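You operate a simulated robot arm through the tools that you are given. There is no shell and no other tool. Be economical: measure what you need, move in short steps, check, and stop when the job is done.

You run a simulated two-armed robot. Do the job below in one go: nothing can be reset, and whatever is moved stays where it is left.

## Task
Sand the rough fibres off the white stepped piece and the thick cleat.
Fine: hold the piece still, put the cork block back, lay the cleat along the frame's bored rail, then wipe the dust off the bench with the tack cloth and put it back. What is to be rubbed or washed off counts as gone when no trace of it is left.
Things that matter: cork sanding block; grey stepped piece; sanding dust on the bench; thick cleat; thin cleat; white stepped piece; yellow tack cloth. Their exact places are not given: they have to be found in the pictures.

The check looks at the end state, three seconds after you hand in, the way a careful person would. Anything else that was tipped, shoved, dropped, spilled or broken makes it a failure. Flat cloth is picked up by pressing the open fingertips on it (5 to 10 N) and closing them slowly along it; thin cloth reads only 2 to 8 mm in the jaws.

## Robot
Two 7-joint arms with two-finger parallel grippers on one trunk, on a base that drives. Base frame: it is fixed to the floor where the robot stands at the start and does not move with it; the origin is under the middle of the robot, x ahead of it, y to its left, z up. Units: cm, degrees, N and s.
The left shoulder is at the start at [7, 13.4, 130.1], the right one opposite. Places, roughly: cork sanding block (6x9x5 cm) [50, 10, 90]; sanding dust on the bench [50, -40, 80]. Payload 1.57 kg a hand.
The TCP of each hand is the grasp point between the finger pads, 3 cm short of the fingertips. In the tool frame z runs along the fingers and y along their closing line. The gripper opens to 8 cm. The fingers are 1.7 cm wide and 1.2 cm thick; the gripper's body (4 by 8.2 cm) begins 8 cm behind the TCP.
Orientation is that of the tool frame in the base frame, as a unit quaternion [w, x, y, z]. With the fingers straight down and closing along the base's y, the tool's x points along the base's -x, its y along +y and its z along -z.

## Interface
- The arms move only by the tool send_rows. It takes "left_motion", "right_motion" or both (then of equal length, played together; a hand with none holds still); each is a list that holds one entry, the list of rows, each a list of 7 numbers: the gripper command, from -1 (shut) to 1 (fully open), values between in proportion, then the shift along the tool's x, y, z in cm, then the turn, a rotation vector about the tool's x, y, z in degrees. In form: [[[hand, x, y, z, wx, wy, wz], ...]]. A call has 1 to 20 rows; each row is the pose to reach, as a shift and turn from the pose commanded when the call began, along the tool's axes at that moment. A row lasts 0.2 s, in which the tool goes at most 5 cm and 8.6 degrees; a call with a longer step from one row to the next is refused whole, and so is a gripper value outside its range. A pose out of reach is approached as far as the arm can. The call stops where the force on the tool passes 50 N (or 10 N more than at its start, if that is more) or the arm is blocked; 0.2 s more then pass. The fingers move at their own pace (about 15.3 cm/s each) and stop on an object; they squeeze with about 28 N. The grip force told is the motor's: it shows also when the fingers shut on nothing. Time passes only in rows, and 0.2 s behind the last, so rows that repeat a pose let the fingers close. The reply holds the time, the measured pose of the TCP, the force on the tool along the base axes, the opening and the grip force, in the units named above and with some noise, with the torque about the TCP (base axes, N m) and any sound that the robot's microphone picked up.
- Cameras (640 x 400 px; columns grow to the right, rows downward): "scene" is now at [12.64, -3.77, 153.6]; the picture's right is [-0.40, -0.92, 0.00], its down [-0.61, 0.26, -0.75] and it looks along [0.69, -0.30, -0.66] (base axes); focal length 258 px, centre (320, 200). "left" rides on the left gripper at [7.2, 0.7, -12.2] in its tool frame; the picture's right is [-0.09, 1.00, 0.00], its down [-0.84, -0.08, -0.54] and it looks along [-0.54, -0.05, 0.84] (tool axes); focal length 238 px, centre (320, 200). "right" rides on the right gripper at [7.2, -0.7, -12.2] in its tool frame; the picture's right is [0.09, 1.00, 0.00], its down [-0.84, 0.08, -0.54] and it looks along [-0.54, 0.05, 0.84] (tool axes); focal length 238 px, centre (320, 200).
- camera(camera): a new picture of that camera. The clock stands still meanwhile.
- move_column(by): slides the trunk up (or, below 0, down) by that many cm; the arms and the scene camera ride with it, the base frame stays. It gives what a move gives, with no picture.
- roll_base(legs): drives the robot by 1 to 6 legs, each [ahead, left, turn to the left] in cm, cm and degrees, along the robot's own axes; the way and the turn of a leg run together, so that a leg with both is an arc; at most 150 cm and 180 degrees a leg. The arms and the cameras ride along, it lands a little off, and it stops where it bumps. It gives what a move gives.
- aim_head(pan, tilt): turns the head with the scene camera to pan (to the left, within 86 degrees either way) and tilt (down, from -29 to 69), counted from straight ahead of the robot. It gives what a move gives.
- probe_pixels(camera, pixels): for up to 12 pixels [column, row] of the newest picture of that camera ("zoom" is the newest enlarged one), the place [x, y, z] in the base frame of the surface seen there, good to about 0.2 cm, but the place of the scene camera against the robot may be out by one fixed shift of up to 1.8 cm in any direction. The clock stands still meanwhile.
- zoom(camera, box): a new picture of the part [left, top, right, bottom] of that camera's present view, enlarged. The clock stands still meanwhile.
- hand_in(): hands the job in; it is judged then, once.

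Work in short steps. Measure before you move; look again where a grasp or a placing could have gone wrong, and mend it. You have 80 turns and 62 pictures in all, those below and enlarged ones among them. Open the grippers and draw the arms clear of the work before you hand the job in, unless the task says otherwise; then end with one line.

The tools are called by a JSON object that holds its "api" and its "payload". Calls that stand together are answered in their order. send_rows: Moves the arms, as the interface text tells. Its arguments: {"type":"object","properties":{"left_motion":{"type":"array","items":{"type":"array","items":{"type":"array","items":{"type":"number"}}}},"right_motion":{"type":"array","items":{"type":"array","items":{"type":"array","items":{"type":"number"}}}}},"required":[]} The other tools are called the same way: move_column (by) slides the trunk up or down; roll_base (legs) drives the base; aim_head (pan, tilt) turns the head that bears the scene camera; camera (camera) takes a picture; probe_pixels (camera, pixels) gives the place of the surface under pixels of a picture; zoom (camera, box) takes an enlarged picture of a part of a camera's view; hand_in () hands the job in.

At the start:

```text
clock: 0.0
left_tcp_pos: [45.3, -3.84, 120.48]
left_ee_rot: [0.001, 0.0, 1.0, 0.0]
left_force: [0.0, -0.6, 0.5]
left_ft_torque: [0.01, 0.01, 0.0]
left_finger_gap: 8.01
left_grasp_force: 0.1
right_tcp_pos: [37.39, -38.77, 127.84]
right_ee_rot: [0.0, 0.0, 1.0, 0.0]
right_force: [-0.3, -0.3, -0.7]
right_ft_torque: [0.04, 0.0, 0.0]
right_finger_gap: 7.96
right_grasp_force: 0.1
trunk travel left (down, up): [-87.5, 6.5]
robot x, y, heading: [0.21, 0.05, -0.3]
head pan, tilt: [-23.3, 41.5]
```

scene: 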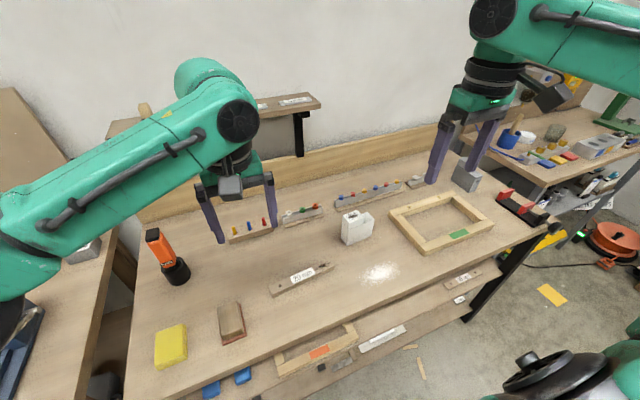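
right: 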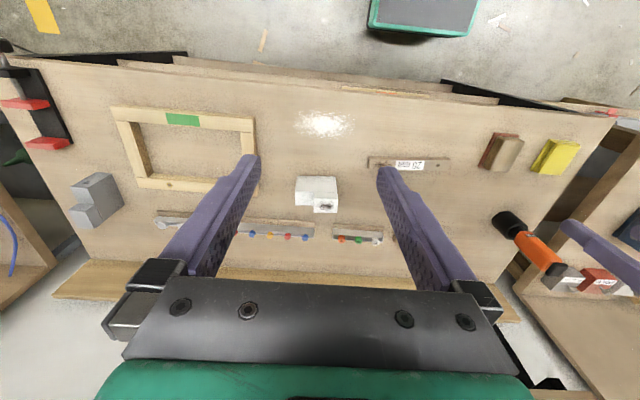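
left: 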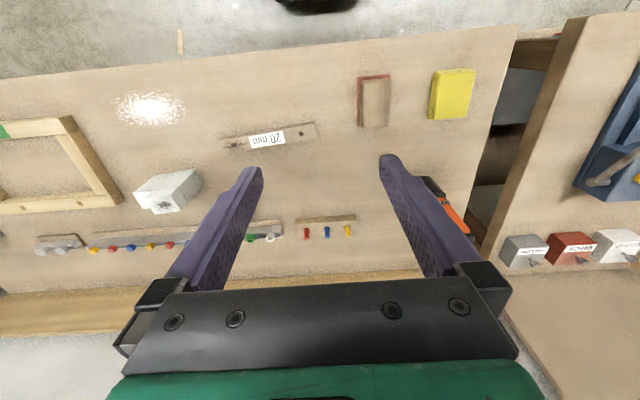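

The scene shows the white piece near (357,226), cork block (231,322), cloth (171,346), labelled cleat (300,278), dust (380,272), frame (441,222). I measure these and zoom in for detail.

{"api": "probe_pixels", "payload": {"camera": "scene", "pixels": [[357, 215], [231, 318], [171, 346], [300, 278], [380, 272], [272, 290], [332, 266], [396, 213], [428, 252], [489, 224], [452, 192], [467, 175]]}}

{"api": "zoom", "payload": {"camera": "scene", "box": [240, 170, 420, 300]}}

{"api": "zoom", "payload": {"camera": "scene", "box": [380, 150, 560, 270]}}

{"api": "zoom", "payload": {"camera": "scene", "box": [130, 200, 400, 390]}}

```text
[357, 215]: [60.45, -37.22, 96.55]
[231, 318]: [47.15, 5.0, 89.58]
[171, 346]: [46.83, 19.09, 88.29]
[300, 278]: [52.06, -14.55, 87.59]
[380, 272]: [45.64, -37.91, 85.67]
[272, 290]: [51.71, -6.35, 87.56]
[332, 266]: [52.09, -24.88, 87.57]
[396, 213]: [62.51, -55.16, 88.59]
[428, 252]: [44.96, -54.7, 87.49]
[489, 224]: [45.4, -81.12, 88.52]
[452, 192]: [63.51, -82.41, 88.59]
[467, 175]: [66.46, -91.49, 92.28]
```

```text
3.08 times, centred on (330, 235) of scene
```

zoom: 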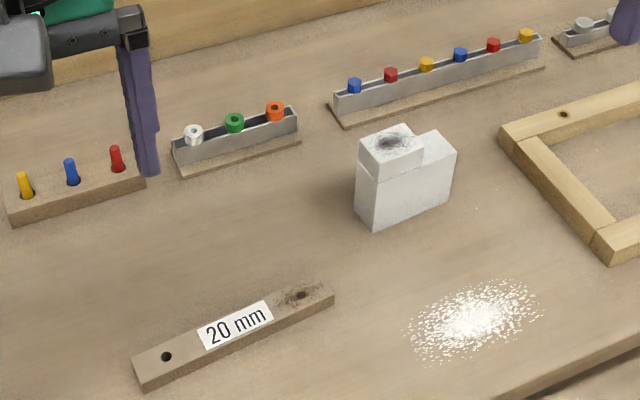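

```text
3.33 times, centred on (470, 210) of scene
```

zoom: 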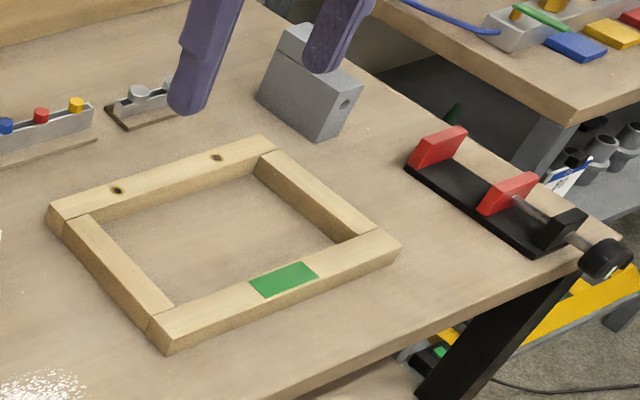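

```text
2.11 times, centred on (265, 295) of scene
```

zoom: 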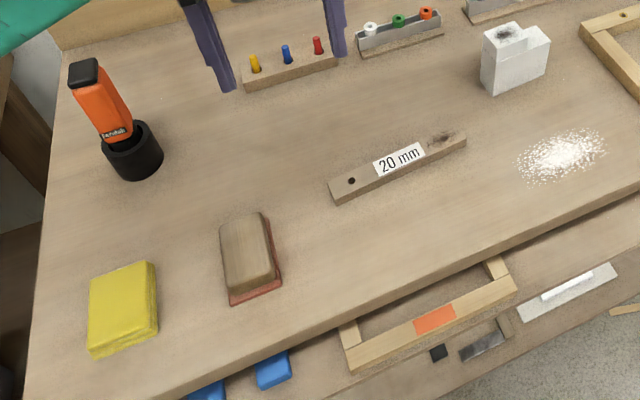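

Top views from the arm cameras let me calibrate the scene offset; I probe the same things there, and zoom on the lower shelf label and the far-left and far-right benches.

{"api": "probe_pixels", "payload": {"camera": "left", "pixels": [[150, 108], [236, 146], [308, 130], [373, 100], [374, 77], [452, 95], [165, 185], [162, 207], [67, 119], [113, 203], [185, 195], [260, 200]]}}

{"api": "probe_pixels", "payload": {"camera": "right", "pixels": [[323, 124], [372, 163], [445, 163], [316, 185], [325, 205], [118, 114], [249, 124], [256, 185], [141, 182], [95, 185], [171, 184], [228, 188]]}}

{"api": "zoom", "payload": {"camera": "scene", "box": [330, 240, 500, 370]}}

{"api": "zoom", "payload": {"camera": "right", "box": [50, 70, 460, 260]}}

```text
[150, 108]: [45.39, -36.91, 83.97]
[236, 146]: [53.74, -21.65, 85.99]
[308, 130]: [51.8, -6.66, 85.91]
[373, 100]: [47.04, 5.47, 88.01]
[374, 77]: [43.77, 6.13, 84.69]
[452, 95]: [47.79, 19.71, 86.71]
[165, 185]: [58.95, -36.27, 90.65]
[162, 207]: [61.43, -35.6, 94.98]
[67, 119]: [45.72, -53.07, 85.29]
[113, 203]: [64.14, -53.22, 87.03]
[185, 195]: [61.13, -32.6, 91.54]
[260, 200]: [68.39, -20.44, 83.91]
```

```text
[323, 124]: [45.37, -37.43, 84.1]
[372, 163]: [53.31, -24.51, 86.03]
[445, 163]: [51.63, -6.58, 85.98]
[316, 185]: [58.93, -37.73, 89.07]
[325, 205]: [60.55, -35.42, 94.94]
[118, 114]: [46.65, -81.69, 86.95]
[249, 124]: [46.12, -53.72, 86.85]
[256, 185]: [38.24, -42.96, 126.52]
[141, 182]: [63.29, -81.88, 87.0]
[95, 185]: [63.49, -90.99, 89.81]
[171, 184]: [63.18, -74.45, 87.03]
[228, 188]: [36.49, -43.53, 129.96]
```

```text
3.08 times, centred on (415, 305) of scene
```

zoom: 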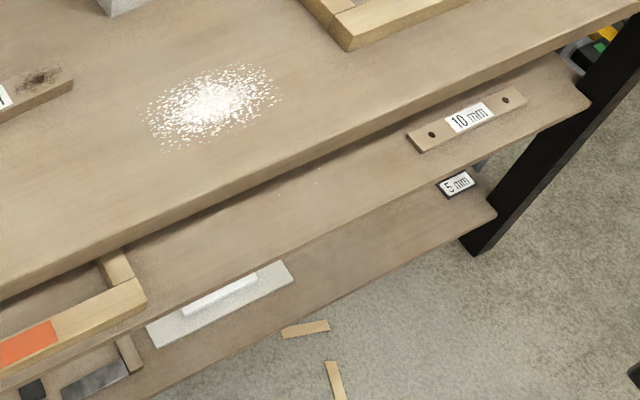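

```text
1.56 times, centred on (255, 165) of right
```

zoom: 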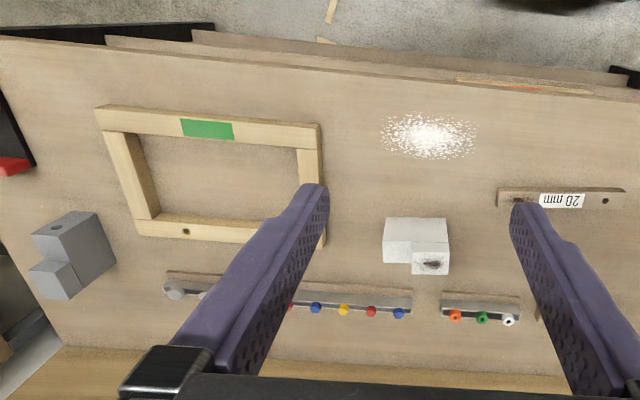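

Findings: bench top is at z≈84.0, the "20 mm" cleat is the thick one (top 86.0), the thin one is the 10 mm on the shelf. Scene reads about 1.6 cm too high. I shift the base right by 15 and lower the trunk 15 cm for reach.

{"api": "roll_base", "payload": {"legs": [[0, -15, 0]]}}

{"api": "move_column", "payload": {"by": -15}}

```text
clock: 1.4
left_tcp_pos: [45.35, -18.61, 120.46]
left_ee_rot: [0.0, -0.001, 1.0, -0.001]
left_force: [0.1, 0.1, -0.3]
left_ft_torque: [-0.02, -0.03, 0.01]
left_finger_gap: 7.99
left_grasp_force: 0.1
right_tcp_pos: [37.48, -53.46, 128.1]
right_ee_rot: [0.0, 0.0, 1.0, -0.002]
right_force: [0.2, -0.1, 0.1]
right_ft_torque: [-0.01, 0.0, 0.01]
right_finger_gap: 8.01
right_grasp_force: 0.1
trunk travel left (down, up): [-87.5, 6.5]
robot x, y, heading: [0.09, -14.96, 0.2]
head pan, tilt: [-23.3, 41.5]
```

```text
clock: 3.1
left_tcp_pos: [45.43, -18.77, 105.53]
left_ee_rot: [0.0, -0.001, 1.0, 0.0]
left_force: [0.1, 0.5, -0.9]
left_ft_torque: [-0.01, 0.01, 0.0]
left_finger_gap: 8.0
left_grasp_force: 0.0
right_tcp_pos: [37.55, -53.71, 113.0]
right_ee_rot: [-0.001, 0.0, 1.0, 0.0]
right_force: [0.2, -0.5, 0.0]
right_ft_torque: [-0.01, 0.03, 0.03]
right_finger_gap: 8.02
right_grasp_force: 0.0
trunk travel left (down, up): [-72.5, 21.5]
robot x, y, heading: [0.13, -14.95, -0.1]
head pan, tilt: [-23.3, 41.5]
```

I move the left hand over the cork block and the right hand near the white piece, then look through both.

{"api": "send_rows", "payload": {"left_motion": [[[1, 0, 4.8, 0, 0, 0, 0], [1, 0, 9.6, 0, 0, 0, 0], [1, 0, 14.4, 0, 0, 0, 0], [1, 0, 19.2, 0, 0, 0, 0], [1, 0, 24, 0, 0, 0, 0]]], "right_motion": [[[1, -1, 3, 0, 0, 0, 0], [1, -2, 6, 0, 0, 0, 0], [1, -4, 9, 0, 0, 0, 0], [1, -6, 12, 0, 0, 0, 0], [1, -8, 15, 0, 0, 0, 0]]]}}

{"api": "camera", "payload": {"camera": "left"}}

{"api": "camera", "payload": {"camera": "right"}}

```text
clock: 4.3
left_tcp_pos: [45.28, 5.63, 105.26]
left_ee_rot: [-0.002, -0.001, 1.0, 0.0]
left_force: [-0.3, 0.3, -0.8]
left_ft_torque: [-0.01, 0.0, 0.01]
left_finger_gap: 7.97
left_grasp_force: 0.1
right_tcp_pos: [45.36, -38.79, 113.0]
right_ee_rot: [-0.001, 0.0, 1.0, -0.002]
right_force: [0.5, 1.3, 0.2]
right_ft_torque: [-0.02, -0.01, 0.04]
right_finger_gap: 7.98
right_grasp_force: 0.0
trunk travel left (down, up): [-72.5, 21.5]
robot x, y, heading: [0.09, -15.02, -0.2]
head pan, tilt: [-23.3, 41.5]
```

```text
53 pictures are left
```

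left: 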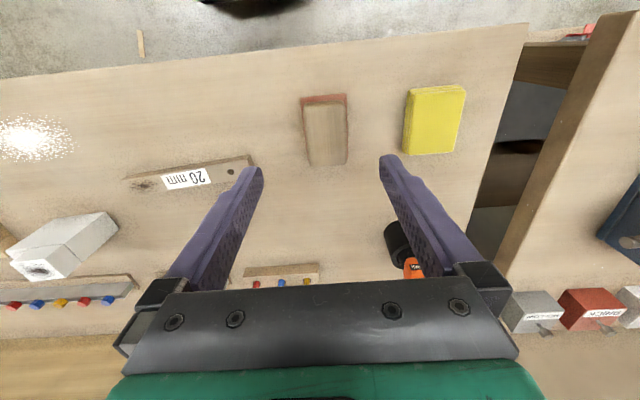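

```text
52 pictures are left
```

right: 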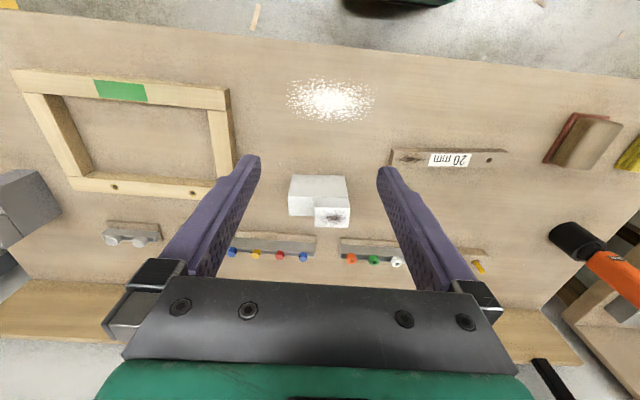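

I probe the cork block corners, cloth, and the white piece's geometry in detail.

{"api": "probe_pixels", "payload": {"camera": "left", "pixels": [[305, 110], [343, 108], [312, 162], [346, 160], [302, 98], [346, 96], [412, 90], [463, 90], [406, 150], [453, 152], [303, 130], [420, 140]]}}

{"api": "zoom", "payload": {"camera": "right", "box": [250, 140, 410, 240]}}

{"api": "probe_pixels", "payload": {"camera": "right", "pixels": [[392, 151], [507, 151], [392, 164], [505, 164], [490, 160], [408, 159], [115, 188], [196, 192], [72, 180], [232, 90], [206, 184], [450, 160]]}}

```text
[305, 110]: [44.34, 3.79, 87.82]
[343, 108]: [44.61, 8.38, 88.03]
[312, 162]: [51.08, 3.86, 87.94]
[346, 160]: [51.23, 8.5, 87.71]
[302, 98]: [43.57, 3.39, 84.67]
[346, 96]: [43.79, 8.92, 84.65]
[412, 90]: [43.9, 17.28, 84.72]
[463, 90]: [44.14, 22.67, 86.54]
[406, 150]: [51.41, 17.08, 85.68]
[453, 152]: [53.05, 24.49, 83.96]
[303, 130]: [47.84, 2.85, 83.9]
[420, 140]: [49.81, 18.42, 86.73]
```

```text
4.00 times, centred on (330, 190) of right
```

zoom: 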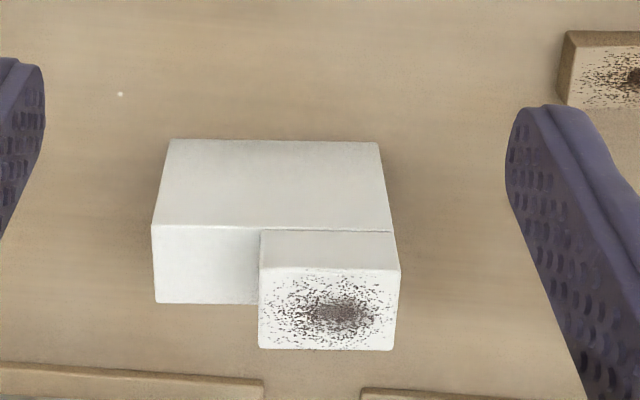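

```text
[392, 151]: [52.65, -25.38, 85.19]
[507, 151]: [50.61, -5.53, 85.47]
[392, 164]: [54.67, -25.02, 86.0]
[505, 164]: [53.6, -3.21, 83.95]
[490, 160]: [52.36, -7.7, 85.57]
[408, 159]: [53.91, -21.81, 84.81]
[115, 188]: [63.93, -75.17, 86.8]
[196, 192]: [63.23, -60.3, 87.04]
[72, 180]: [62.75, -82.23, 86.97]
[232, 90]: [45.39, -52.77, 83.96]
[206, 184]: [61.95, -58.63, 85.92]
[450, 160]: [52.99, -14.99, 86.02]
```

Zoom shows a body with a lower step top and a tower carrying the fibres; I probe its corners.

{"api": "probe_pixels", "payload": {"camera": "zoom", "pixels": [[160, 235], [250, 235], [162, 295], [250, 295], [268, 275], [392, 277], [266, 342], [388, 344], [175, 150], [370, 152], [205, 262], [330, 312]]}}

{"api": "aim_head", "payload": {"pan": -22, "tilt": 35}}

{"api": "zoom", "payload": {"camera": "scene", "box": [220, 120, 480, 300]}}

```text
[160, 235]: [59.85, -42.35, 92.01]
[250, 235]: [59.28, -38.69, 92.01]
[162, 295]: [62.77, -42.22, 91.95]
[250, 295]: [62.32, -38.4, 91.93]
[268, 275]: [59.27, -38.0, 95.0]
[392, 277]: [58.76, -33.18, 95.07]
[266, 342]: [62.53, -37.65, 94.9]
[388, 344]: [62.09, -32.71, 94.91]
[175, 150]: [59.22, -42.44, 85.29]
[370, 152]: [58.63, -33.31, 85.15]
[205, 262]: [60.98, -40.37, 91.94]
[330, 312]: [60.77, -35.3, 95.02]
```

```text
clock: 5.0
left_tcp_pos: [45.43, 5.24, 105.35]
left_ee_rot: [0.0, 0.0, 1.0, -0.001]
left_force: [0.1, 0.4, 0.1]
left_ft_torque: [-0.03, 0.03, 0.01]
left_finger_gap: 7.99
left_grasp_force: 0.1
right_tcp_pos: [45.41, -38.97, 112.82]
right_ee_rot: [-0.001, 0.0, 1.0, 0.0]
right_force: [0.2, 0.7, -0.2]
right_ft_torque: [0.04, -0.01, 0.02]
right_finger_gap: 8.0
right_grasp_force: 0.0
trunk travel left (down, up): [-72.5, 21.5]
robot x, y, heading: [0.14, -15.21, -0.1]
head pan, tilt: [-22.0, 35.0]
```

```text
2.22 times, centred on (350, 210) of scene
```

zoom: 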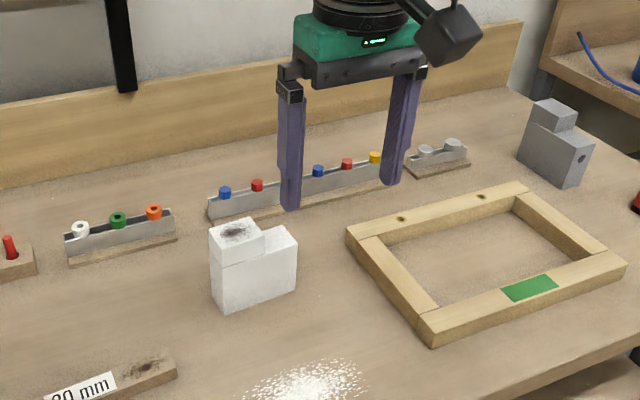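

The white piece is 4 cm thick, yawed ~6.5°: body top z=92, tower top z=95 (y −38…−33). First I take the cork block with the left hand: centre (47.8, 6.15), gripping the wooden part.

{"api": "send_rows", "payload": {"left_motion": [[[1, -2.4, 0.9, 4, 0, 0, 0], [1, -2.4, 0.9, 8, 0, 0, 0], [1, -2.4, 0.9, 12, 0, 0, 0], [1, -2.4, 0.9, 15, 0, 0, 0], [1, -2.4, 0.9, 16.7, 0, 0, 0], [1, -2.4, 0.9, 16.7, 0, 0, 0], [0.3, -2.4, 0.9, 16.7, 0, 0, 0], [0, -2.4, 0.9, 16.7, 0, 0, 0], [-1, -2.4, 0.9, 16.7, 0, 0, 0], [-1, -2.4, 0.9, 16.7, 0, 0, 0], [-1, -2.4, 0.9, 16.7, 0, 0, 0]]]}}

{"api": "camera", "payload": {"camera": "left"}}

```text
clock: 7.4
left_tcp_pos: [47.94, 6.05, 88.59]
left_ee_rot: [0.0, -0.001, 1.0, 0.001]
left_force: [0.6, -0.4, 0.1]
left_ft_torque: [-0.05, 0.0, 0.02]
left_finger_gap: 5.15
left_grasp_force: 27.7
right_tcp_pos: [45.45, -39.03, 112.88]
right_ee_rot: [0.0, 0.0, 1.0, 0.0]
right_force: [-0.2, -0.4, 0.4]
right_ft_torque: [-0.03, 0.0, -0.01]
right_finger_gap: 7.98
right_grasp_force: 0.0
trunk travel left (down, up): [-72.5, 21.5]
robot x, y, heading: [0.1, -14.75, -0.1]
head pan, tilt: [-22.0, 35.0]
```

```text
49 pictures are left
```

left: 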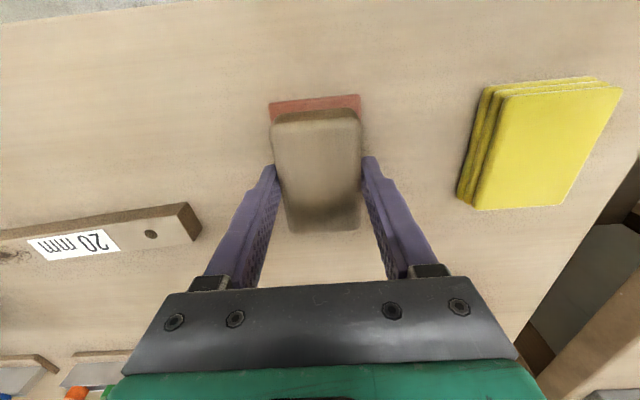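

Gripped (gap 5.15). I lift it, then drive right 18 cm so both hands can reach the white piece.

{"api": "send_rows", "payload": {"left_motion": [[[-1, 0, 0, -2, 0, 0, 0], [-1, 0, 0, -6, 0, 0, 0], [-1, 0, 0, -11, 0, 0, 0], [-1, 0, 0, -16, 0, 0, 0]]]}}

{"api": "roll_base", "payload": {"legs": [[0, -18, 0]]}}

```text
clock: 8.4
left_tcp_pos: [47.73, 6.15, 104.94]
left_ee_rot: [0.0, -0.001, 1.0, -0.001]
left_force: [0.0, 1.0, 0.1]
left_ft_torque: [-0.01, -0.01, 0.0]
left_finger_gap: 0.0
left_grasp_force: 21.2
right_tcp_pos: [45.28, -39.02, 112.9]
right_ee_rot: [0.001, -0.001, 1.0, 0.001]
right_force: [-0.7, 0.1, 0.6]
right_ft_torque: [-0.01, -0.02, -0.01]
right_finger_gap: 7.99
right_grasp_force: 0.1
trunk travel left (down, up): [-72.5, 21.5]
robot x, y, heading: [0.02, -14.81, -0.0]
head pan, tilt: [-22.0, 35.0]
```

```text
clock: 9.9
left_tcp_pos: [47.93, -11.58, 104.97]
left_ee_rot: [0.0, -0.001, 1.0, 0.0]
left_force: [-0.5, -0.2, 0.8]
left_ft_torque: [0.0, 0.04, -0.04]
left_finger_gap: 0.0
left_grasp_force: 22.2
right_tcp_pos: [45.47, -56.7, 112.94]
right_ee_rot: [0.0, 0.0, 1.0, -0.001]
right_force: [0.0, -0.7, 0.3]
right_ft_torque: [0.0, 0.0, 0.01]
right_finger_gap: 8.0
right_grasp_force: 0.1
trunk travel left (down, up): [-72.5, 21.5]
robot x, y, heading: [0.09, -33.31, -0.1]
head pan, tilt: [-22.0, 35.0]
```

The grip slipped (gap 0), so the block is still on the bench; I look to see how it lies.

{"api": "aim_head", "payload": {"pan": 35, "tilt": 40}}

{"api": "camera", "payload": {"camera": "scene"}}

{"api": "camera", "payload": {"camera": "left"}}

```text
clock: 11.2
left_tcp_pos: [47.93, -11.8, 104.94]
left_ee_rot: [0.001, -0.001, 1.0, 0.0]
left_force: [-0.2, -0.4, 0.2]
left_ft_torque: [0.02, -0.02, 0.02]
left_finger_gap: 0.0
left_grasp_force: 21.5
right_tcp_pos: [45.37, -56.83, 112.77]
right_ee_rot: [0.0, 0.0, 1.0, 0.0]
right_force: [-0.1, 0.3, -0.1]
right_ft_torque: [0.05, -0.01, 0.02]
right_finger_gap: 8.01
right_grasp_force: 0.1
trunk travel left (down, up): [-72.5, 21.5]
robot x, y, heading: [-0.17, -33.09, 0.0]
head pan, tilt: [35.0, 40.0]
```

```text
48 pictures are left
```

scene: 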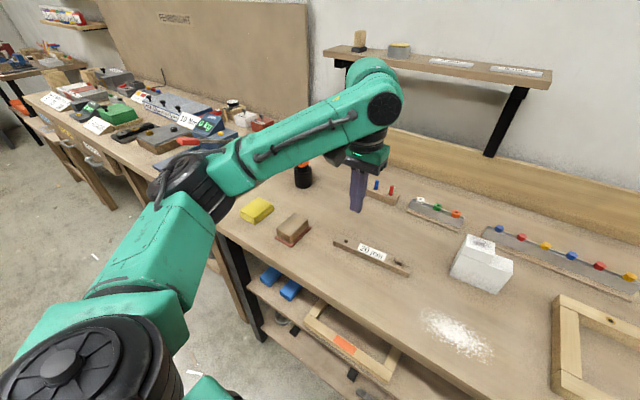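

```text
47 pictures are left
```

left: 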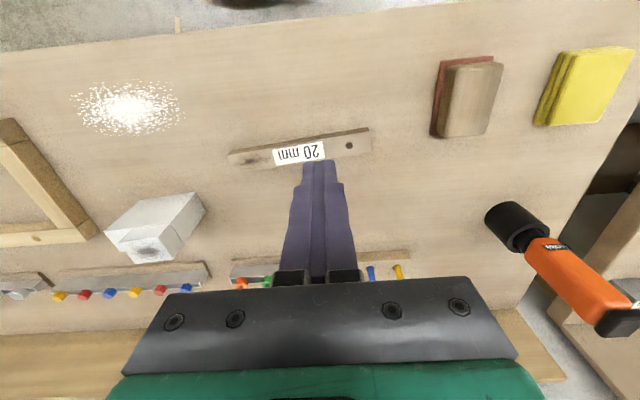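

Still upright at about the same place. I measure it precisely with the left camera.

{"api": "probe_pixels", "payload": {"camera": "left", "pixels": [[449, 70], [499, 66], [440, 128], [486, 131], [439, 66], [491, 59], [432, 130], [440, 95], [437, 95], [470, 97], [452, 66], [444, 110]]}}

{"api": "zoom", "payload": {"camera": "left", "box": [400, 30, 528, 150]}}

```text
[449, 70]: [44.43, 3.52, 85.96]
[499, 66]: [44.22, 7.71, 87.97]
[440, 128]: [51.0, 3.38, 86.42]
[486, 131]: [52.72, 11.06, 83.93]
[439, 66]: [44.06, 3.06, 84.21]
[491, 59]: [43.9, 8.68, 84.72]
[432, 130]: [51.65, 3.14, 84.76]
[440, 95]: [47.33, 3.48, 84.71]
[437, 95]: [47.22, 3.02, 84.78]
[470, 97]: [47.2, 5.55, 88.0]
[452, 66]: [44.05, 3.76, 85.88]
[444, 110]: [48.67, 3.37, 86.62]
```

```text
3.33 times, centred on (464, 90) of left
```

zoom: 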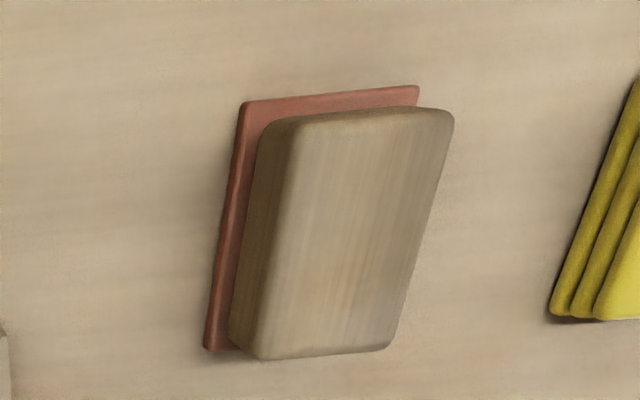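

The wood has vertical sides (y 3.4–8.5, z 84.8–88). I regrip 0.7 cm lower and lift slowly.

{"api": "send_rows", "payload": {"left_motion": [[[0.5, 0, 4.5, 0, 0, 0, 0], [1, 0, 9, 0, 0, 0, 0], [1, 0, 13.5, 0, 0, 0, 0], [1, 0.1, 17.8, 0, 0, 0, 0], [1, 0.1, 17.8, 4.5, 0, 0, 0], [1, 0.1, 17.8, 9, 0, 0, 0], [1, 0.1, 17.8, 13, 0, 0, 0], [1, 0.1, 17.8, 16, 0, 0, 0], [1, 0.1, 17.8, 17.0, 0, 0, 0], [0.6, 0.1, 17.8, 17.0, 0, 0, 0], [0.3, 0.1, 17.8, 17.0, 0, 0, 0], [-0.2, 0.1, 17.8, 17.0, 0, 0, 0], [-1, 0.1, 17.8, 17.0, 0, 0, 0], [-1, 0.1, 17.8, 17.0, 0, 0, 0], [-1, 0.1, 17.8, 17.0, 0, 0, 0]]]}}

{"api": "send_rows", "payload": {"left_motion": [[[-1, 0, 0, -0.2, 0, 0, 0], [-1, 0, 0, -0.4, 0, 0, 0], [-1, 0, 0, -0.7, 0, 0, 0], [-1, 0, 0, -1, 0, 0, 0], [-1, 0, 0, -1.5, 0, 0, 0], [-1, 0, 0, -2, 0, 0, 0]]]}}

```text
clock: 14.4
left_tcp_pos: [47.69, 6.01, 88.02]
left_ee_rot: [-0.001, -0.001, 1.0, 0.0]
left_force: [-0.4, -0.2, -1.2]
left_ft_torque: [-0.01, -0.01, 0.01]
left_finger_gap: 5.11
left_grasp_force: 27.8
right_tcp_pos: [45.27, -56.81, 112.85]
right_ee_rot: [0.0, 0.0, 1.0, 0.0]
right_force: [0.2, 0.2, -0.6]
right_ft_torque: [-0.01, 0.04, 0.01]
right_finger_gap: 7.99
right_grasp_force: 0.0
trunk travel left (down, up): [-72.5, 21.5]
robot x, y, heading: [0.24, -32.55, 0.0]
head pan, tilt: [35.0, 40.0]
```

```text
clock: 15.8
left_tcp_pos: [47.88, 6.01, 89.91]
left_ee_rot: [0.001, -0.001, 1.0, 0.0]
left_force: [0.3, 0.2, -1.4]
left_ft_torque: [-0.03, -0.01, 0.03]
left_finger_gap: 5.14
left_grasp_force: 28.1
right_tcp_pos: [45.4, -56.86, 112.74]
right_ee_rot: [0.0, -0.001, 1.0, 0.0]
right_force: [0.9, -0.1, 0.2]
right_ft_torque: [0.0, -0.02, 0.03]
right_finger_gap: 7.98
right_grasp_force: 0.0
trunk travel left (down, up): [-72.5, 21.5]
robot x, y, heading: [0.07, -32.86, -0.1]
head pan, tilt: [35.0, 40.0]
```

Held now (1.4 N, gap 5.14). I raise it gently while the right hand turns 96.5° to close across the white piece.

{"api": "send_rows", "payload": {"left_motion": [[[-1, 0, 0, -1, 0, 0, 0], [-1, 0, 0, -2.5, 0, 0, 0], [-1, 0, 0, -4, 0, 0, 0], [-1, 0, 0, -6, 0, 0, 0], [-1, 0, 0, -8, 0, 0, 0], [-1, 0, 0, -10, 0, 0, 0], [-1, 0, 0, -12, 0, 0, 0], [-1, 0, 0, -14, 0, 0, 0], [-1, 0, 0, -15, 0, 0, 0], [-1, 0, -1, -15, 0, 0, 0], [-1, 0, -3, -15, 0, 0, 0], [-1, 0, -5, -15, 0, 0, 0], [-1, 0, -7, -15, 0, 0, 0], [-1, 0, -9, -15, 0, 0, 0], [-1, 0, -10, -15, 0, 0, 0]]], "right_motion": [[[1, 0, 0, 0, 0, 0, -8], [1, 0, 0, 0, 0, 0, -16], [1, 0, 0, 0, 0, 0, -24], [1, 0, 0, 0, 0, 0, -32], [1, 0, 0, 0, 0, 0, -40], [1, 0, 0, 0, 0, 0, -48], [1, 0, 0, 0, 0, 0, -56], [1, 0, 0, 0, 0, 0, -64], [1, 0, 0, 0, 0, 0, -72], [1, 0, 0, 0, 0, 0, -80], [1, 0, 0, 0, 0, 0, -88], [1, 0, 0, 0, 0, 0, -96], [1, 0, 0, 0, 0, 0, -96.5], [1, 0, 0, 0, 0, 0, -96.5], [1, 0, 0, 0, 0, 0, -96.5]]]}}

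```text
clock: 19.0
left_tcp_pos: [47.72, -3.79, 104.96]
left_ee_rot: [-0.001, -0.001, 1.0, 0.0]
left_force: [-0.1, 0.3, -1.3]
left_ft_torque: [0.01, 0.02, -0.02]
left_finger_gap: 5.12
left_grasp_force: 28.1
right_tcp_pos: [45.47, -56.85, 112.8]
right_ee_rot: [0.0, 0.746, -0.666, 0.0]
right_force: [0.5, -0.5, 0.2]
right_ft_torque: [0.02, 0.02, 0.03]
right_finger_gap: 7.99
right_grasp_force: 0.1
trunk travel left (down, up): [-72.5, 21.5]
robot x, y, heading: [-0.03, -32.78, 0.2]
head pan, tilt: [35.0, 40.0]
```

Yaw is right (tool x = (0.11,−0.99)). Now I tilt the right hand 40° so its body stays away from the tower.

{"api": "send_rows", "payload": {"right_motion": [[[1, 0, 0, 0, 0, -8, 0], [1, 0, 0, 0, 0, -16, 0], [1, 0, 0, 0, 0, -24, 0], [1, 0, 0, 0, 0, -32, 0], [1, 0, 0, 0, 0, -40, 0], [1, 0, 0, 0, 0, -40, 0]]]}}

```text
clock: 20.4
left_tcp_pos: [47.83, -3.76, 104.87]
left_ee_rot: [-0.001, -0.001, 1.0, 0.0]
left_force: [-0.7, 0.2, -1.0]
left_ft_torque: [-0.03, 0.0, 0.0]
left_finger_gap: 5.12
left_grasp_force: 28.5
right_tcp_pos: [45.41, -56.85, 112.88]
right_ee_rot: [-0.228, 0.701, -0.625, -0.256]
right_force: [0.0, 0.1, 0.6]
right_ft_torque: [-0.03, 0.01, 0.02]
right_finger_gap: 7.99
right_grasp_force: 0.1
trunk travel left (down, up): [-72.5, 21.5]
robot x, y, heading: [-0.07, -32.62, 0.0]
head pan, tilt: [35.0, 40.0]
```

Tilt verified. I move the right hand to the pre-approach pose, 12 cm back along the fingers from the grasp at (61.3, −41, 90), and look.

{"api": "send_rows", "payload": {"right_motion": [[[1, 0.68, -2.94, 2.41, 0, 0, 0], [1, 1.36, -5.87, 4.82, 0, 0, 0], [1, 2.04, -8.81, 7.24, 0, 0, 0], [1, 2.71, -11.75, 9.65, 0, 0, 0], [1, 3.39, -14.68, 12.06, 0, 0, 0], [1, 4.07, -17.62, 14.47, 0, 0, 0], [1, 4.07, -17.62, 14.47, 0, 0, 0]]]}}

{"api": "camera", "payload": {"camera": "right"}}

```text
clock: 22.0
left_tcp_pos: [47.85, -3.84, 104.91]
left_ee_rot: [-0.001, -0.001, 1.0, 0.0]
left_force: [-0.1, 0.0, -1.1]
left_ft_torque: [0.0, -0.02, 0.03]
left_finger_gap: 5.12
left_grasp_force: 28.4
right_tcp_pos: [55.28, -49.09, 100.5]
right_ee_rot: [-0.227, 0.701, -0.626, -0.254]
right_force: [-0.4, -0.4, 0.1]
right_ft_torque: [0.01, 0.01, 0.0]
right_finger_gap: 7.98
right_grasp_force: 0.1
right hand out of reach, approached as far as the arm can: row 4, 5, 6, 7
trunk travel left (down, up): [-72.5, 21.5]
robot x, y, heading: [0.26, -32.89, -0.0]
head pan, tilt: [35.0, 40.0]
```

```text
45 pictures are left
```

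right: 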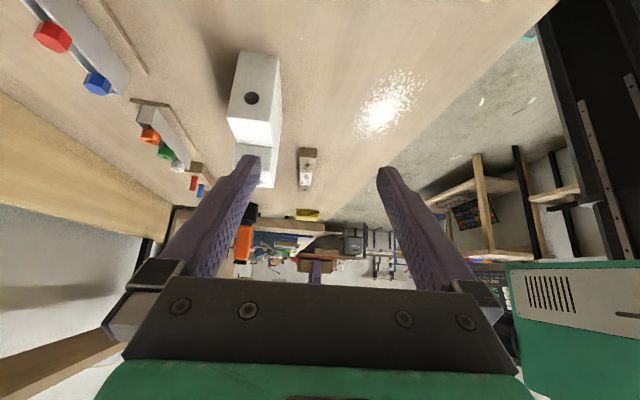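

The right arm stops at x≈55: I need to drive closer. I check how far the lower shelves and the robot's own base stick out.

{"api": "probe_pixels", "payload": {"camera": "scene", "pixels": [[290, 345], [340, 385], [270, 320], [350, 300], [480, 390], [285, 290], [232, 240], [230, 310]]}}

{"api": "aim_head", "payload": {"pan": 0, "tilt": 69}}

{"api": "camera", "payload": {"camera": "scene"}}

```text
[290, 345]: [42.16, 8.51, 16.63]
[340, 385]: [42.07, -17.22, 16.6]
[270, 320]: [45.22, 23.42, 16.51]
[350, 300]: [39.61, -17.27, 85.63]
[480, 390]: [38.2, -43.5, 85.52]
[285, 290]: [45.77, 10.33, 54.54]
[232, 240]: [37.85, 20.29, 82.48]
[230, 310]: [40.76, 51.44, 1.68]
```

```text
clock: 23.0
left_tcp_pos: [47.86, -3.85, 104.89]
left_ee_rot: [-0.001, 0.0, 1.0, 0.0]
left_force: [-0.4, 0.6, -1.3]
left_ft_torque: [-0.02, -0.01, 0.03]
left_finger_gap: 5.16
left_grasp_force: 27.5
right_tcp_pos: [55.14, -49.18, 100.39]
right_ee_rot: [-0.228, 0.701, -0.626, -0.255]
right_force: [-0.6, 0.3, 0.0]
right_ft_torque: [0.04, 0.02, -0.01]
right_finger_gap: 7.98
right_grasp_force: 0.1
trunk travel left (down, up): [-72.5, 21.5]
robot x, y, heading: [0.09, -33.12, 0.1]
head pan, tilt: [0.0, 68.8]
```

```text
44 pictures are left
```

scene: 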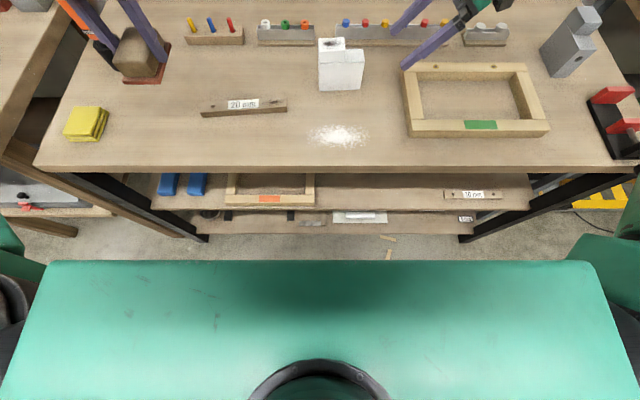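

The robot's green trunk top fills the bottom; I probe its front edge and the bench edge.

{"api": "probe_pixels", "payload": {"camera": "scene", "pixels": [[200, 270], [450, 275], [320, 300], [320, 172], [150, 175], [40, 280], [600, 280], [300, 255], [360, 255]]}}

```text
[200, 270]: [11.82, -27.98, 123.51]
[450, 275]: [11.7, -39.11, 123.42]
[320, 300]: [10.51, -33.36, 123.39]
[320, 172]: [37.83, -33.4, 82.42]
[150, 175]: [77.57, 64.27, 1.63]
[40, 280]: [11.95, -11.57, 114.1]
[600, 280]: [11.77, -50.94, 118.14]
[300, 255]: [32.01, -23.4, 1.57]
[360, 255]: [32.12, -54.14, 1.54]
```

Clear to go ahead ~11 cm. I first draw both hands back a bit so nothing comes near the wall shelf, then drive.

{"api": "send_rows", "payload": {"left_motion": [[[-1, 3, 0, 0, 0, 0, 0], [-1, 6, 0, 0, 0, 0, 0], [-1, 9, 0, 0, 0, 0, 0], [-1, 9, 0, 0, 0, 0, 0]]], "right_motion": [[[1, 0, 3, 0, 0, 0, 0], [1, 0, 6, 0, 0, 0, 0], [1, 0, 9, 0, 0, 0, 0], [1, 0, 9, 0, 0, 0, 0]]]}}

{"api": "roll_base", "payload": {"legs": [[11, -2, 0]]}}

```text
clock: 24.0
left_tcp_pos: [38.75, -4.07, 105.0]
left_ee_rot: [0.0, -0.001, 1.0, 0.0]
left_force: [-0.5, -0.2, -1.1]
left_ft_torque: [0.01, 0.02, 0.0]
left_finger_gap: 5.12
left_grasp_force: 27.9
right_tcp_pos: [46.51, -50.0, 100.59]
right_ee_rot: [-0.227, 0.701, -0.626, -0.256]
right_force: [0.2, 0.2, -0.3]
right_ft_torque: [0.0, 0.0, 0.01]
right_finger_gap: 7.98
right_grasp_force: 0.0
trunk travel left (down, up): [-72.5, 21.5]
robot x, y, heading: [-0.12, -32.97, -0.0]
head pan, tilt: [0.0, 68.8]
```

```text
clock: 25.2
left_tcp_pos: [49.51, -5.99, 105.09]
left_ee_rot: [0.001, -0.003, 1.0, 0.0]
left_force: [0.8, 0.0, -0.7]
left_ft_torque: [-0.01, -0.02, -0.01]
left_finger_gap: 5.12
left_grasp_force: 28.4
right_tcp_pos: [57.19, -52.03, 100.66]
right_ee_rot: [-0.229, 0.702, -0.625, -0.255]
right_force: [0.3, 0.8, 0.5]
right_ft_torque: [-0.05, 0.03, 0.01]
right_finger_gap: 8.01
right_grasp_force: 0.0
trunk travel left (down, up): [-72.5, 21.5]
robot x, y, heading: [10.85, -34.83, 0.3]
head pan, tilt: [0.0, 68.8]
```

Drive done. Right hand to pre-approach (62.2, −48.7, 99.2), then check the alignment by camera.

{"api": "send_rows", "payload": {"right_motion": [[[1, -0.58, -2.68, 1.44, 0, 0, 0], [1, -1.16, -5.35, 2.88, 0, 0, 0], [1, -1.16, -5.35, 2.88, 0, 0, 0]]]}}

{"api": "camera", "payload": {"camera": "right"}}

```text
clock: 26.0
left_tcp_pos: [49.53, -6.16, 105.05]
left_ee_rot: [-0.001, -0.003, 1.0, 0.0]
left_force: [-0.2, -0.2, -1.0]
left_ft_torque: [0.03, -0.02, 0.0]
left_finger_gap: 5.13
left_grasp_force: 27.7
right_tcp_pos: [62.29, -48.67, 99.0]
right_ee_rot: [-0.228, 0.702, -0.625, -0.255]
right_force: [0.3, -0.8, 0.4]
right_ft_torque: [-0.01, -0.01, 0.01]
right_finger_gap: 8.0
right_grasp_force: 0.0
trunk travel left (down, up): [-72.5, 21.5]
robot x, y, heading: [11.0, -34.69, 0.3]
head pan, tilt: [0.0, 68.8]
```

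```text
43 pictures are left
```

right: 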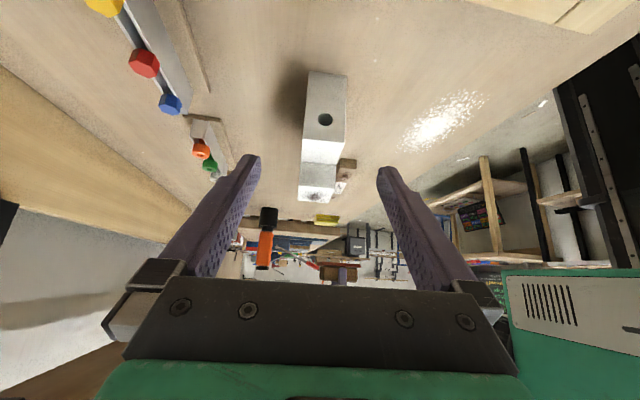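

The piece appears centred between the fingers (cols 305–347). I verify with a quick probe of its end-face edges.

{"api": "probe_pixels", "payload": {"camera": "right", "pixels": [[311, 80], [344, 80], [306, 130], [343, 136], [303, 158], [334, 161], [302, 180], [325, 118]]}}

```text
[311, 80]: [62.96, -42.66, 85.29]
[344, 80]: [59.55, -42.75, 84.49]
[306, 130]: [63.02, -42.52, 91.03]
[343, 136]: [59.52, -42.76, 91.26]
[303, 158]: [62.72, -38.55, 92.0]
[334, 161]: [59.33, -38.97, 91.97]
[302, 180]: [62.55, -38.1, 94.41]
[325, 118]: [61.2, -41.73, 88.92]
```

Centre at (61.15, −41). I advance 11.9 cm along the fingers and close slowly.

{"api": "send_rows", "payload": {"right_motion": [[[1, -0.15, 0.27, 3, 0, 0, 0], [1, -0.15, 0.27, 6, 0, 0, 0], [1, -0.15, 0.27, 9, 0, 0, 0], [1, -0.15, 0.27, 11, 0, 0, 0], [1, -0.15, 0.27, 11.9, 0, 0, 0], [1, -0.15, 0.27, 11.9, 0, 0, 0], [0.4, -0.15, 0.27, 11.9, 0, 0, 0], [0.2, -0.15, 0.27, 11.9, 0, 0, 0], [0.1, -0.15, 0.27, 11.9, 0, 0, 0], [0, -0.15, 0.27, 11.9, 0, 0, 0], [-0.1, -0.15, 0.27, 11.9, 0, 0, 0], [-0.3, -0.15, 0.27, 11.9, 0, 0, 0], [-0.6, -0.15, 0.27, 11.9, 0, 0, 0], [-1, -0.15, 0.27, 11.9, 0, 0, 0], [-1, -0.15, 0.27, 11.9, 0, 0, 0]]]}}

```text
clock: 29.2
left_tcp_pos: [49.67, -5.93, 105.07]
left_ee_rot: [0.0, -0.004, 1.0, 0.0]
left_force: [-0.5, -0.5, -0.6]
left_ft_torque: [0.03, -0.01, -0.01]
left_finger_gap: 5.12
left_grasp_force: 27.6
right_tcp_pos: [59.9, -41.7, 91.08]
right_ee_rot: [-0.227, 0.702, -0.625, -0.255]
right_force: [-0.9, 0.5, -1.1]
right_ft_torque: [0.06, 0.04, 0.03]
right_finger_gap: 3.99
right_grasp_force: 27.9
right hand out of reach, approached as far as the arm can: row 4, 5, 6, 7, 8, 9, 10, 11, 12, 13, 14, 15
trunk travel left (down, up): [-72.5, 21.5]
robot x, y, heading: [11.09, -34.93, 0.1]
head pan, tilt: [0.0, 68.8]
```

The arm came up short (x 59.9), so closing may have pulled the piece ~1 cm toward me. I look.

{"api": "camera", "payload": {"camera": "right"}}

{"api": "zoom", "payload": {"camera": "scene", "box": [200, 10, 520, 210]}}

```text
42 pictures are left
```

right: 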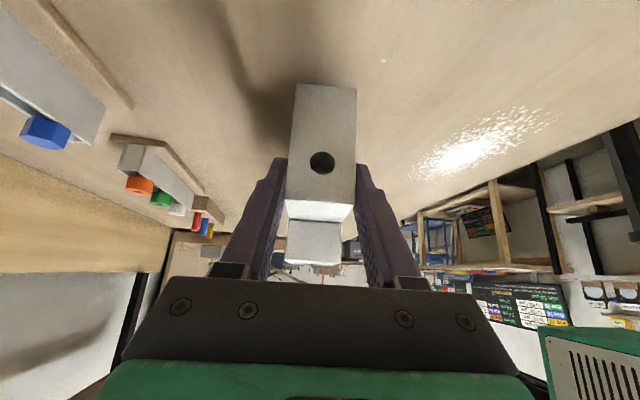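

```text
2.00 times, centred on (360, 110) of scene
```

zoom: 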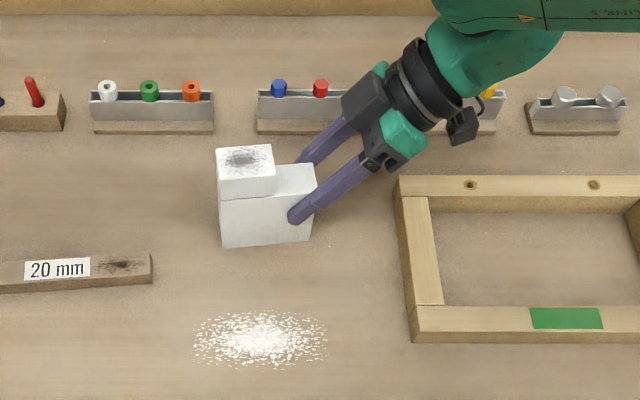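

{"api": "probe_pixels", "payload": {"camera": "right", "pixels": [[297, 95], [353, 98], [290, 195], [349, 198], [290, 212], [345, 215], [290, 255], [335, 258]]}}

{"api": "probe_pixels", "payload": {"camera": "zoom", "pixels": [[220, 152], [270, 150], [275, 178], [222, 192], [248, 162], [310, 170], [312, 192], [280, 190], [470, 185], [593, 185], [410, 185], [632, 205]]}}

```text
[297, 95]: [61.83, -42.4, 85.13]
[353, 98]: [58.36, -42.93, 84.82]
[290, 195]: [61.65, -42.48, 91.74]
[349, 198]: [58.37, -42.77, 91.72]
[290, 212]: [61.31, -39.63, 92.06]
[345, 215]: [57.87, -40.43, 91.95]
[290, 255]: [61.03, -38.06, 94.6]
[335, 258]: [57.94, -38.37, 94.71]
```

```text
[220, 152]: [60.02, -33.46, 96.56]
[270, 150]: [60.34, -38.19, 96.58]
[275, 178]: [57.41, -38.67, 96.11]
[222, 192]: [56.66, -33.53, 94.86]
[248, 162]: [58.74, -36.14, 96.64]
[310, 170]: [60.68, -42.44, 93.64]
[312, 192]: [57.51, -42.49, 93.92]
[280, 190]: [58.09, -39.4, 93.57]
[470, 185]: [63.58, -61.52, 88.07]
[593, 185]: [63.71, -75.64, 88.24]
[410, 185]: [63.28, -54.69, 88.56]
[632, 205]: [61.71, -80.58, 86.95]
```

Shifted −1.2 cm in x; I'll set it back later while gripped. Tower top is now centred (59.6, −35.5) at z 95. I bring the cork over it.

{"api": "send_rows", "payload": {"left_motion": [[[-1, -1, -2, 0, 0, 0, 0], [-1, -2.5, -6, 0, 0, 0, 0], [-1, -4, -10, 0, 0, 0, 0], [-1, -5.5, -14, 0, 0, 0, 0], [-1, -7, -18, 0, 0, 0, 0], [-1, -8.5, -22, 0.5, 0, 0, 0], [-1, -9.5, -26, 1, 0, 0, 0], [-1, -10, -28.5, 1.5, 0, 0, 0], [-1, -10, -29.3, 2, 0, 0, 0], [-1, -10, -29.3, 2, 0, 0, 0]]]}}

{"api": "camera", "payload": {"camera": "left"}}

```text
clock: 31.4
left_tcp_pos: [59.94, -35.33, 103.04]
left_ee_rot: [-0.002, -0.002, 1.0, 0.0]
left_force: [-0.4, -1.0, -1.4]
left_ft_torque: [-0.01, 0.01, 0.01]
left_finger_gap: 5.14
left_grasp_force: 27.9
right_tcp_pos: [60.02, -41.82, 91.0]
right_ee_rot: [-0.228, 0.702, -0.625, -0.255]
right_force: [-0.2, -0.7, 0.3]
right_ft_torque: [-0.08, 0.0, 0.02]
right_finger_gap: 3.96
right_grasp_force: 27.8
trunk travel left (down, up): [-72.5, 21.5]
robot x, y, heading: [10.75, -35.14, -0.1]
head pan, tilt: [0.0, 68.8]
```

```text
40 pictures are left
```

left: 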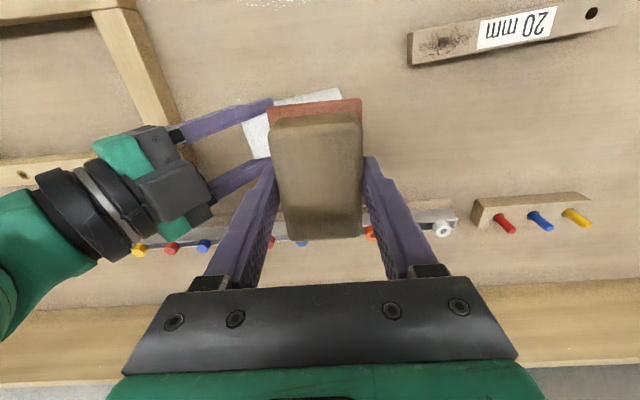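

Clear of the right hand. I descend toward contact (expected TCP z≈99.0) gently.

{"api": "send_rows", "payload": {"left_motion": [[[-1, 0.2, -0.1, 2, 0, 0, 0], [-1, 0.2, -0.1, 3.3, 0, 0, 0], [-1, 0.2, -0.1, 3.8, 0, 0, 0], [-1, 0.2, -0.1, 4.0, 0, 0, 0], [-1, 0.2, -0.1, 4.1, 0, 0, 0], [-1, 0.2, -0.1, 4.1, 0, 0, 0]]]}}

```text
clock: 32.8
left_tcp_pos: [59.79, -35.27, 99.03]
left_ee_rot: [0.001, -0.003, 1.0, 0.0]
left_force: [0.7, -0.8, 6.4]
left_ft_torque: [0.08, 0.0, -0.02]
left_finger_gap: 5.12
left_grasp_force: 28.0
right_tcp_pos: [59.86, -41.7, 91.04]
right_ee_rot: [-0.228, 0.702, -0.625, -0.255]
right_force: [1.5, 1.0, 0.3]
right_ft_torque: [-0.3, -0.1, -0.02]
right_finger_gap: 3.97
right_grasp_force: 27.9
trunk travel left (down, up): [-72.5, 21.5]
robot x, y, heading: [11.22, -35.34, 0.2]
head pan, tilt: [0.0, 68.8]
```

Contact with ~7 N. I rub back and forth along x (±2 cm).

{"api": "send_rows", "payload": {"left_motion": [[[-1, 1, 0, 0, 0, 0, 0], [-1, 2, 0, 0, 0, 0, 0], [-1, 1, 0, 0, 0, 0, 0], [-1, 0, 0, 0, 0, 0, 0], [-1, -1, 0, 0, 0, 0, 0], [-1, -2, 0, 0, 0, 0, 0], [-1, -1, 0, 0, 0, 0, 0], [-1, 0, 0, 0, 0, 0, 0], [-1, 1, 0, 0, 0, 0, 0], [-1, 2, 0, 0, 0, 0, 0], [-1, 1, 0, 0, 0, 0, 0], [-1, 0, 0, 0, 0, 0, 0], [-1, -1, 0, 0, 0, 0, 0], [-1, -2, 0, 0, 0, 0, 0], [-1, -1, 0, 0, 0, 0, 0], [-1, 0, 0, 0, 0, 0, 0], [-1, 1, 0, 0, 0, 0, 0], [-1, 2, 0, 0, 0, 0, 0], [-1, 1, 0, 0, 0, 0, 0], [-1, 0, 0, 0, 0, 0, 0]]]}}

{"api": "send_rows", "payload": {"left_motion": [[[-1, 0, 0.6, 0, 0, 0, 0], [-1, 1, 0.6, 0, 0, 0, 0], [-1, 2, 0.6, 0, 0, 0, 0], [-1, 1, 0.6, 0, 0, 0, 0], [-1, 0, 0.6, 0, 0, 0, 0], [-1, -1, 0.6, 0, 0, 0, 0], [-1, -2, 0.6, 0, 0, 0, 0], [-1, -1, 0.6, 0, 0, 0, 0], [-1, 0, 0, 0, 0, 0, 0], [-1, 1, 0, 0, 0, 0, 0], [-1, 2, -0.3, 0, 0, 0, 0], [-1, 1, -0.3, 0, 0, 0, 0], [-1, 0, -0.3, 0, 0, 0, 0], [-1, -1, 0, 0, 0, 0, 0], [-1, -2, 0, 0, 0, 0, 0], [-1, 0, 0, 0, 0, 0, 0], [-1, 0, 0, -1, 0, 0, 0], [-1, 0, 0, -3, 0, 0, 0], [-1, 0, 0, -5, 0, 0, 0]]]}}

{"api": "send_rows", "payload": {"left_motion": [[[-1, 0, 2, -1, 0, 0, 0], [-1, 0, 5, -1, 0, 0, 0], [-1, 0, 9, -1, 0, 0, 0], [-1, 0, 13, -1, 0, 0, 0], [-1, 1, 16, -1, 0, 0, 0], [-1, 2, 18, -1, 0, 0, 0], [-1, 2, 18, -1, 0, 0, 0]]]}}

{"api": "camera", "payload": {"camera": "scene"}}

{"api": "zoom", "payload": {"camera": "left", "box": [0, 60, 320, 260]}}

```text
clock: 37.0
left_tcp_pos: [59.67, -35.44, 98.88]
left_ee_rot: [0.001, -0.002, 1.0, 0.0]
left_force: [-3.3, -0.7, 4.0]
left_ft_torque: [0.0, 0.01, 0.01]
left_finger_gap: 5.13
left_grasp_force: 27.8
right_tcp_pos: [59.95, -41.7, 90.99]
right_ee_rot: [-0.229, 0.701, -0.626, -0.255]
right_force: [2.1, 0.1, -1.6]
right_ft_torque: [-0.21, 0.25, -0.12]
right_finger_gap: 3.96
right_grasp_force: 28.7
trunk travel left (down, up): [-72.5, 21.5]
robot x, y, heading: [11.12, -34.82, 0.4]
head pan, tilt: [0.0, 68.8]
```

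```text
clock: 41.0
left_tcp_pos: [59.62, -35.44, 103.87]
left_ee_rot: [-0.001, -0.002, 1.0, 0.0]
left_force: [-0.2, -0.8, -1.8]
left_ft_torque: [0.02, 0.0, -0.01]
left_finger_gap: 5.14
left_grasp_force: 27.8
right_tcp_pos: [59.88, -41.75, 91.04]
right_ee_rot: [-0.228, 0.702, -0.625, -0.255]
right_force: [-0.2, -0.5, 0.3]
right_ft_torque: [0.11, 0.05, 0.0]
right_finger_gap: 3.99
right_grasp_force: 28.6
trunk travel left (down, up): [-72.5, 21.5]
robot x, y, heading: [11.05, -35.22, 0.2]
head pan, tilt: [0.0, 68.8]
```

```text
clock: 42.6
left_tcp_pos: [57.5, -17.5, 104.91]
left_ee_rot: [0.0, -0.002, 1.0, 0.0]
left_force: [-0.5, 0.1, -0.8]
left_ft_torque: [-0.02, 0.01, 0.0]
left_finger_gap: 5.12
left_grasp_force: 28.2
right_tcp_pos: [59.86, -41.72, 91.03]
right_ee_rot: [-0.228, 0.702, -0.624, -0.256]
right_force: [0.0, 0.3, 0.8]
right_ft_torque: [0.25, 0.02, 0.03]
right_finger_gap: 3.97
right_grasp_force: 27.9
trunk travel left (down, up): [-72.5, 21.5]
robot x, y, heading: [11.02, -34.97, -0.1]
head pan, tilt: [0.0, 68.8]
```

```text
39 pictures are left
```

scene: 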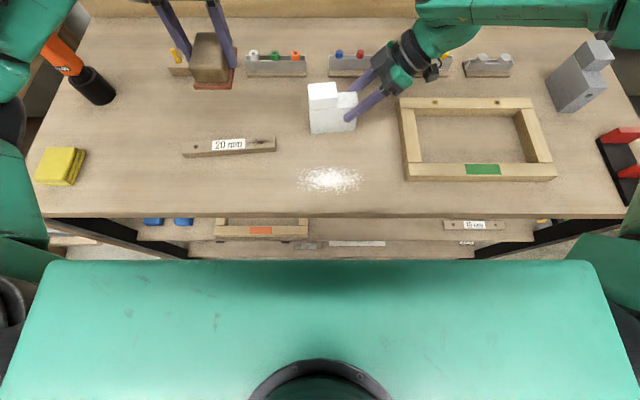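

```text
2.00 times, centred on (160, 160) of left
```

zoom: 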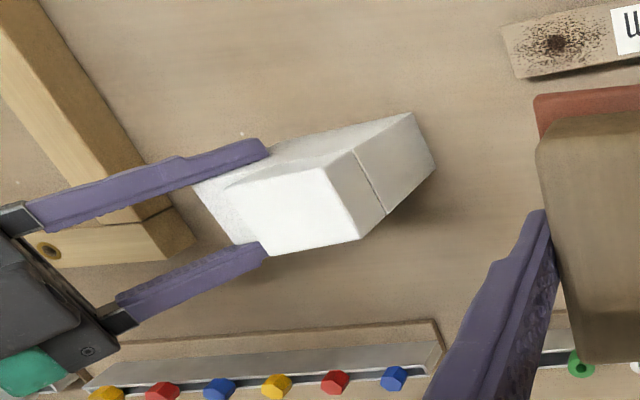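

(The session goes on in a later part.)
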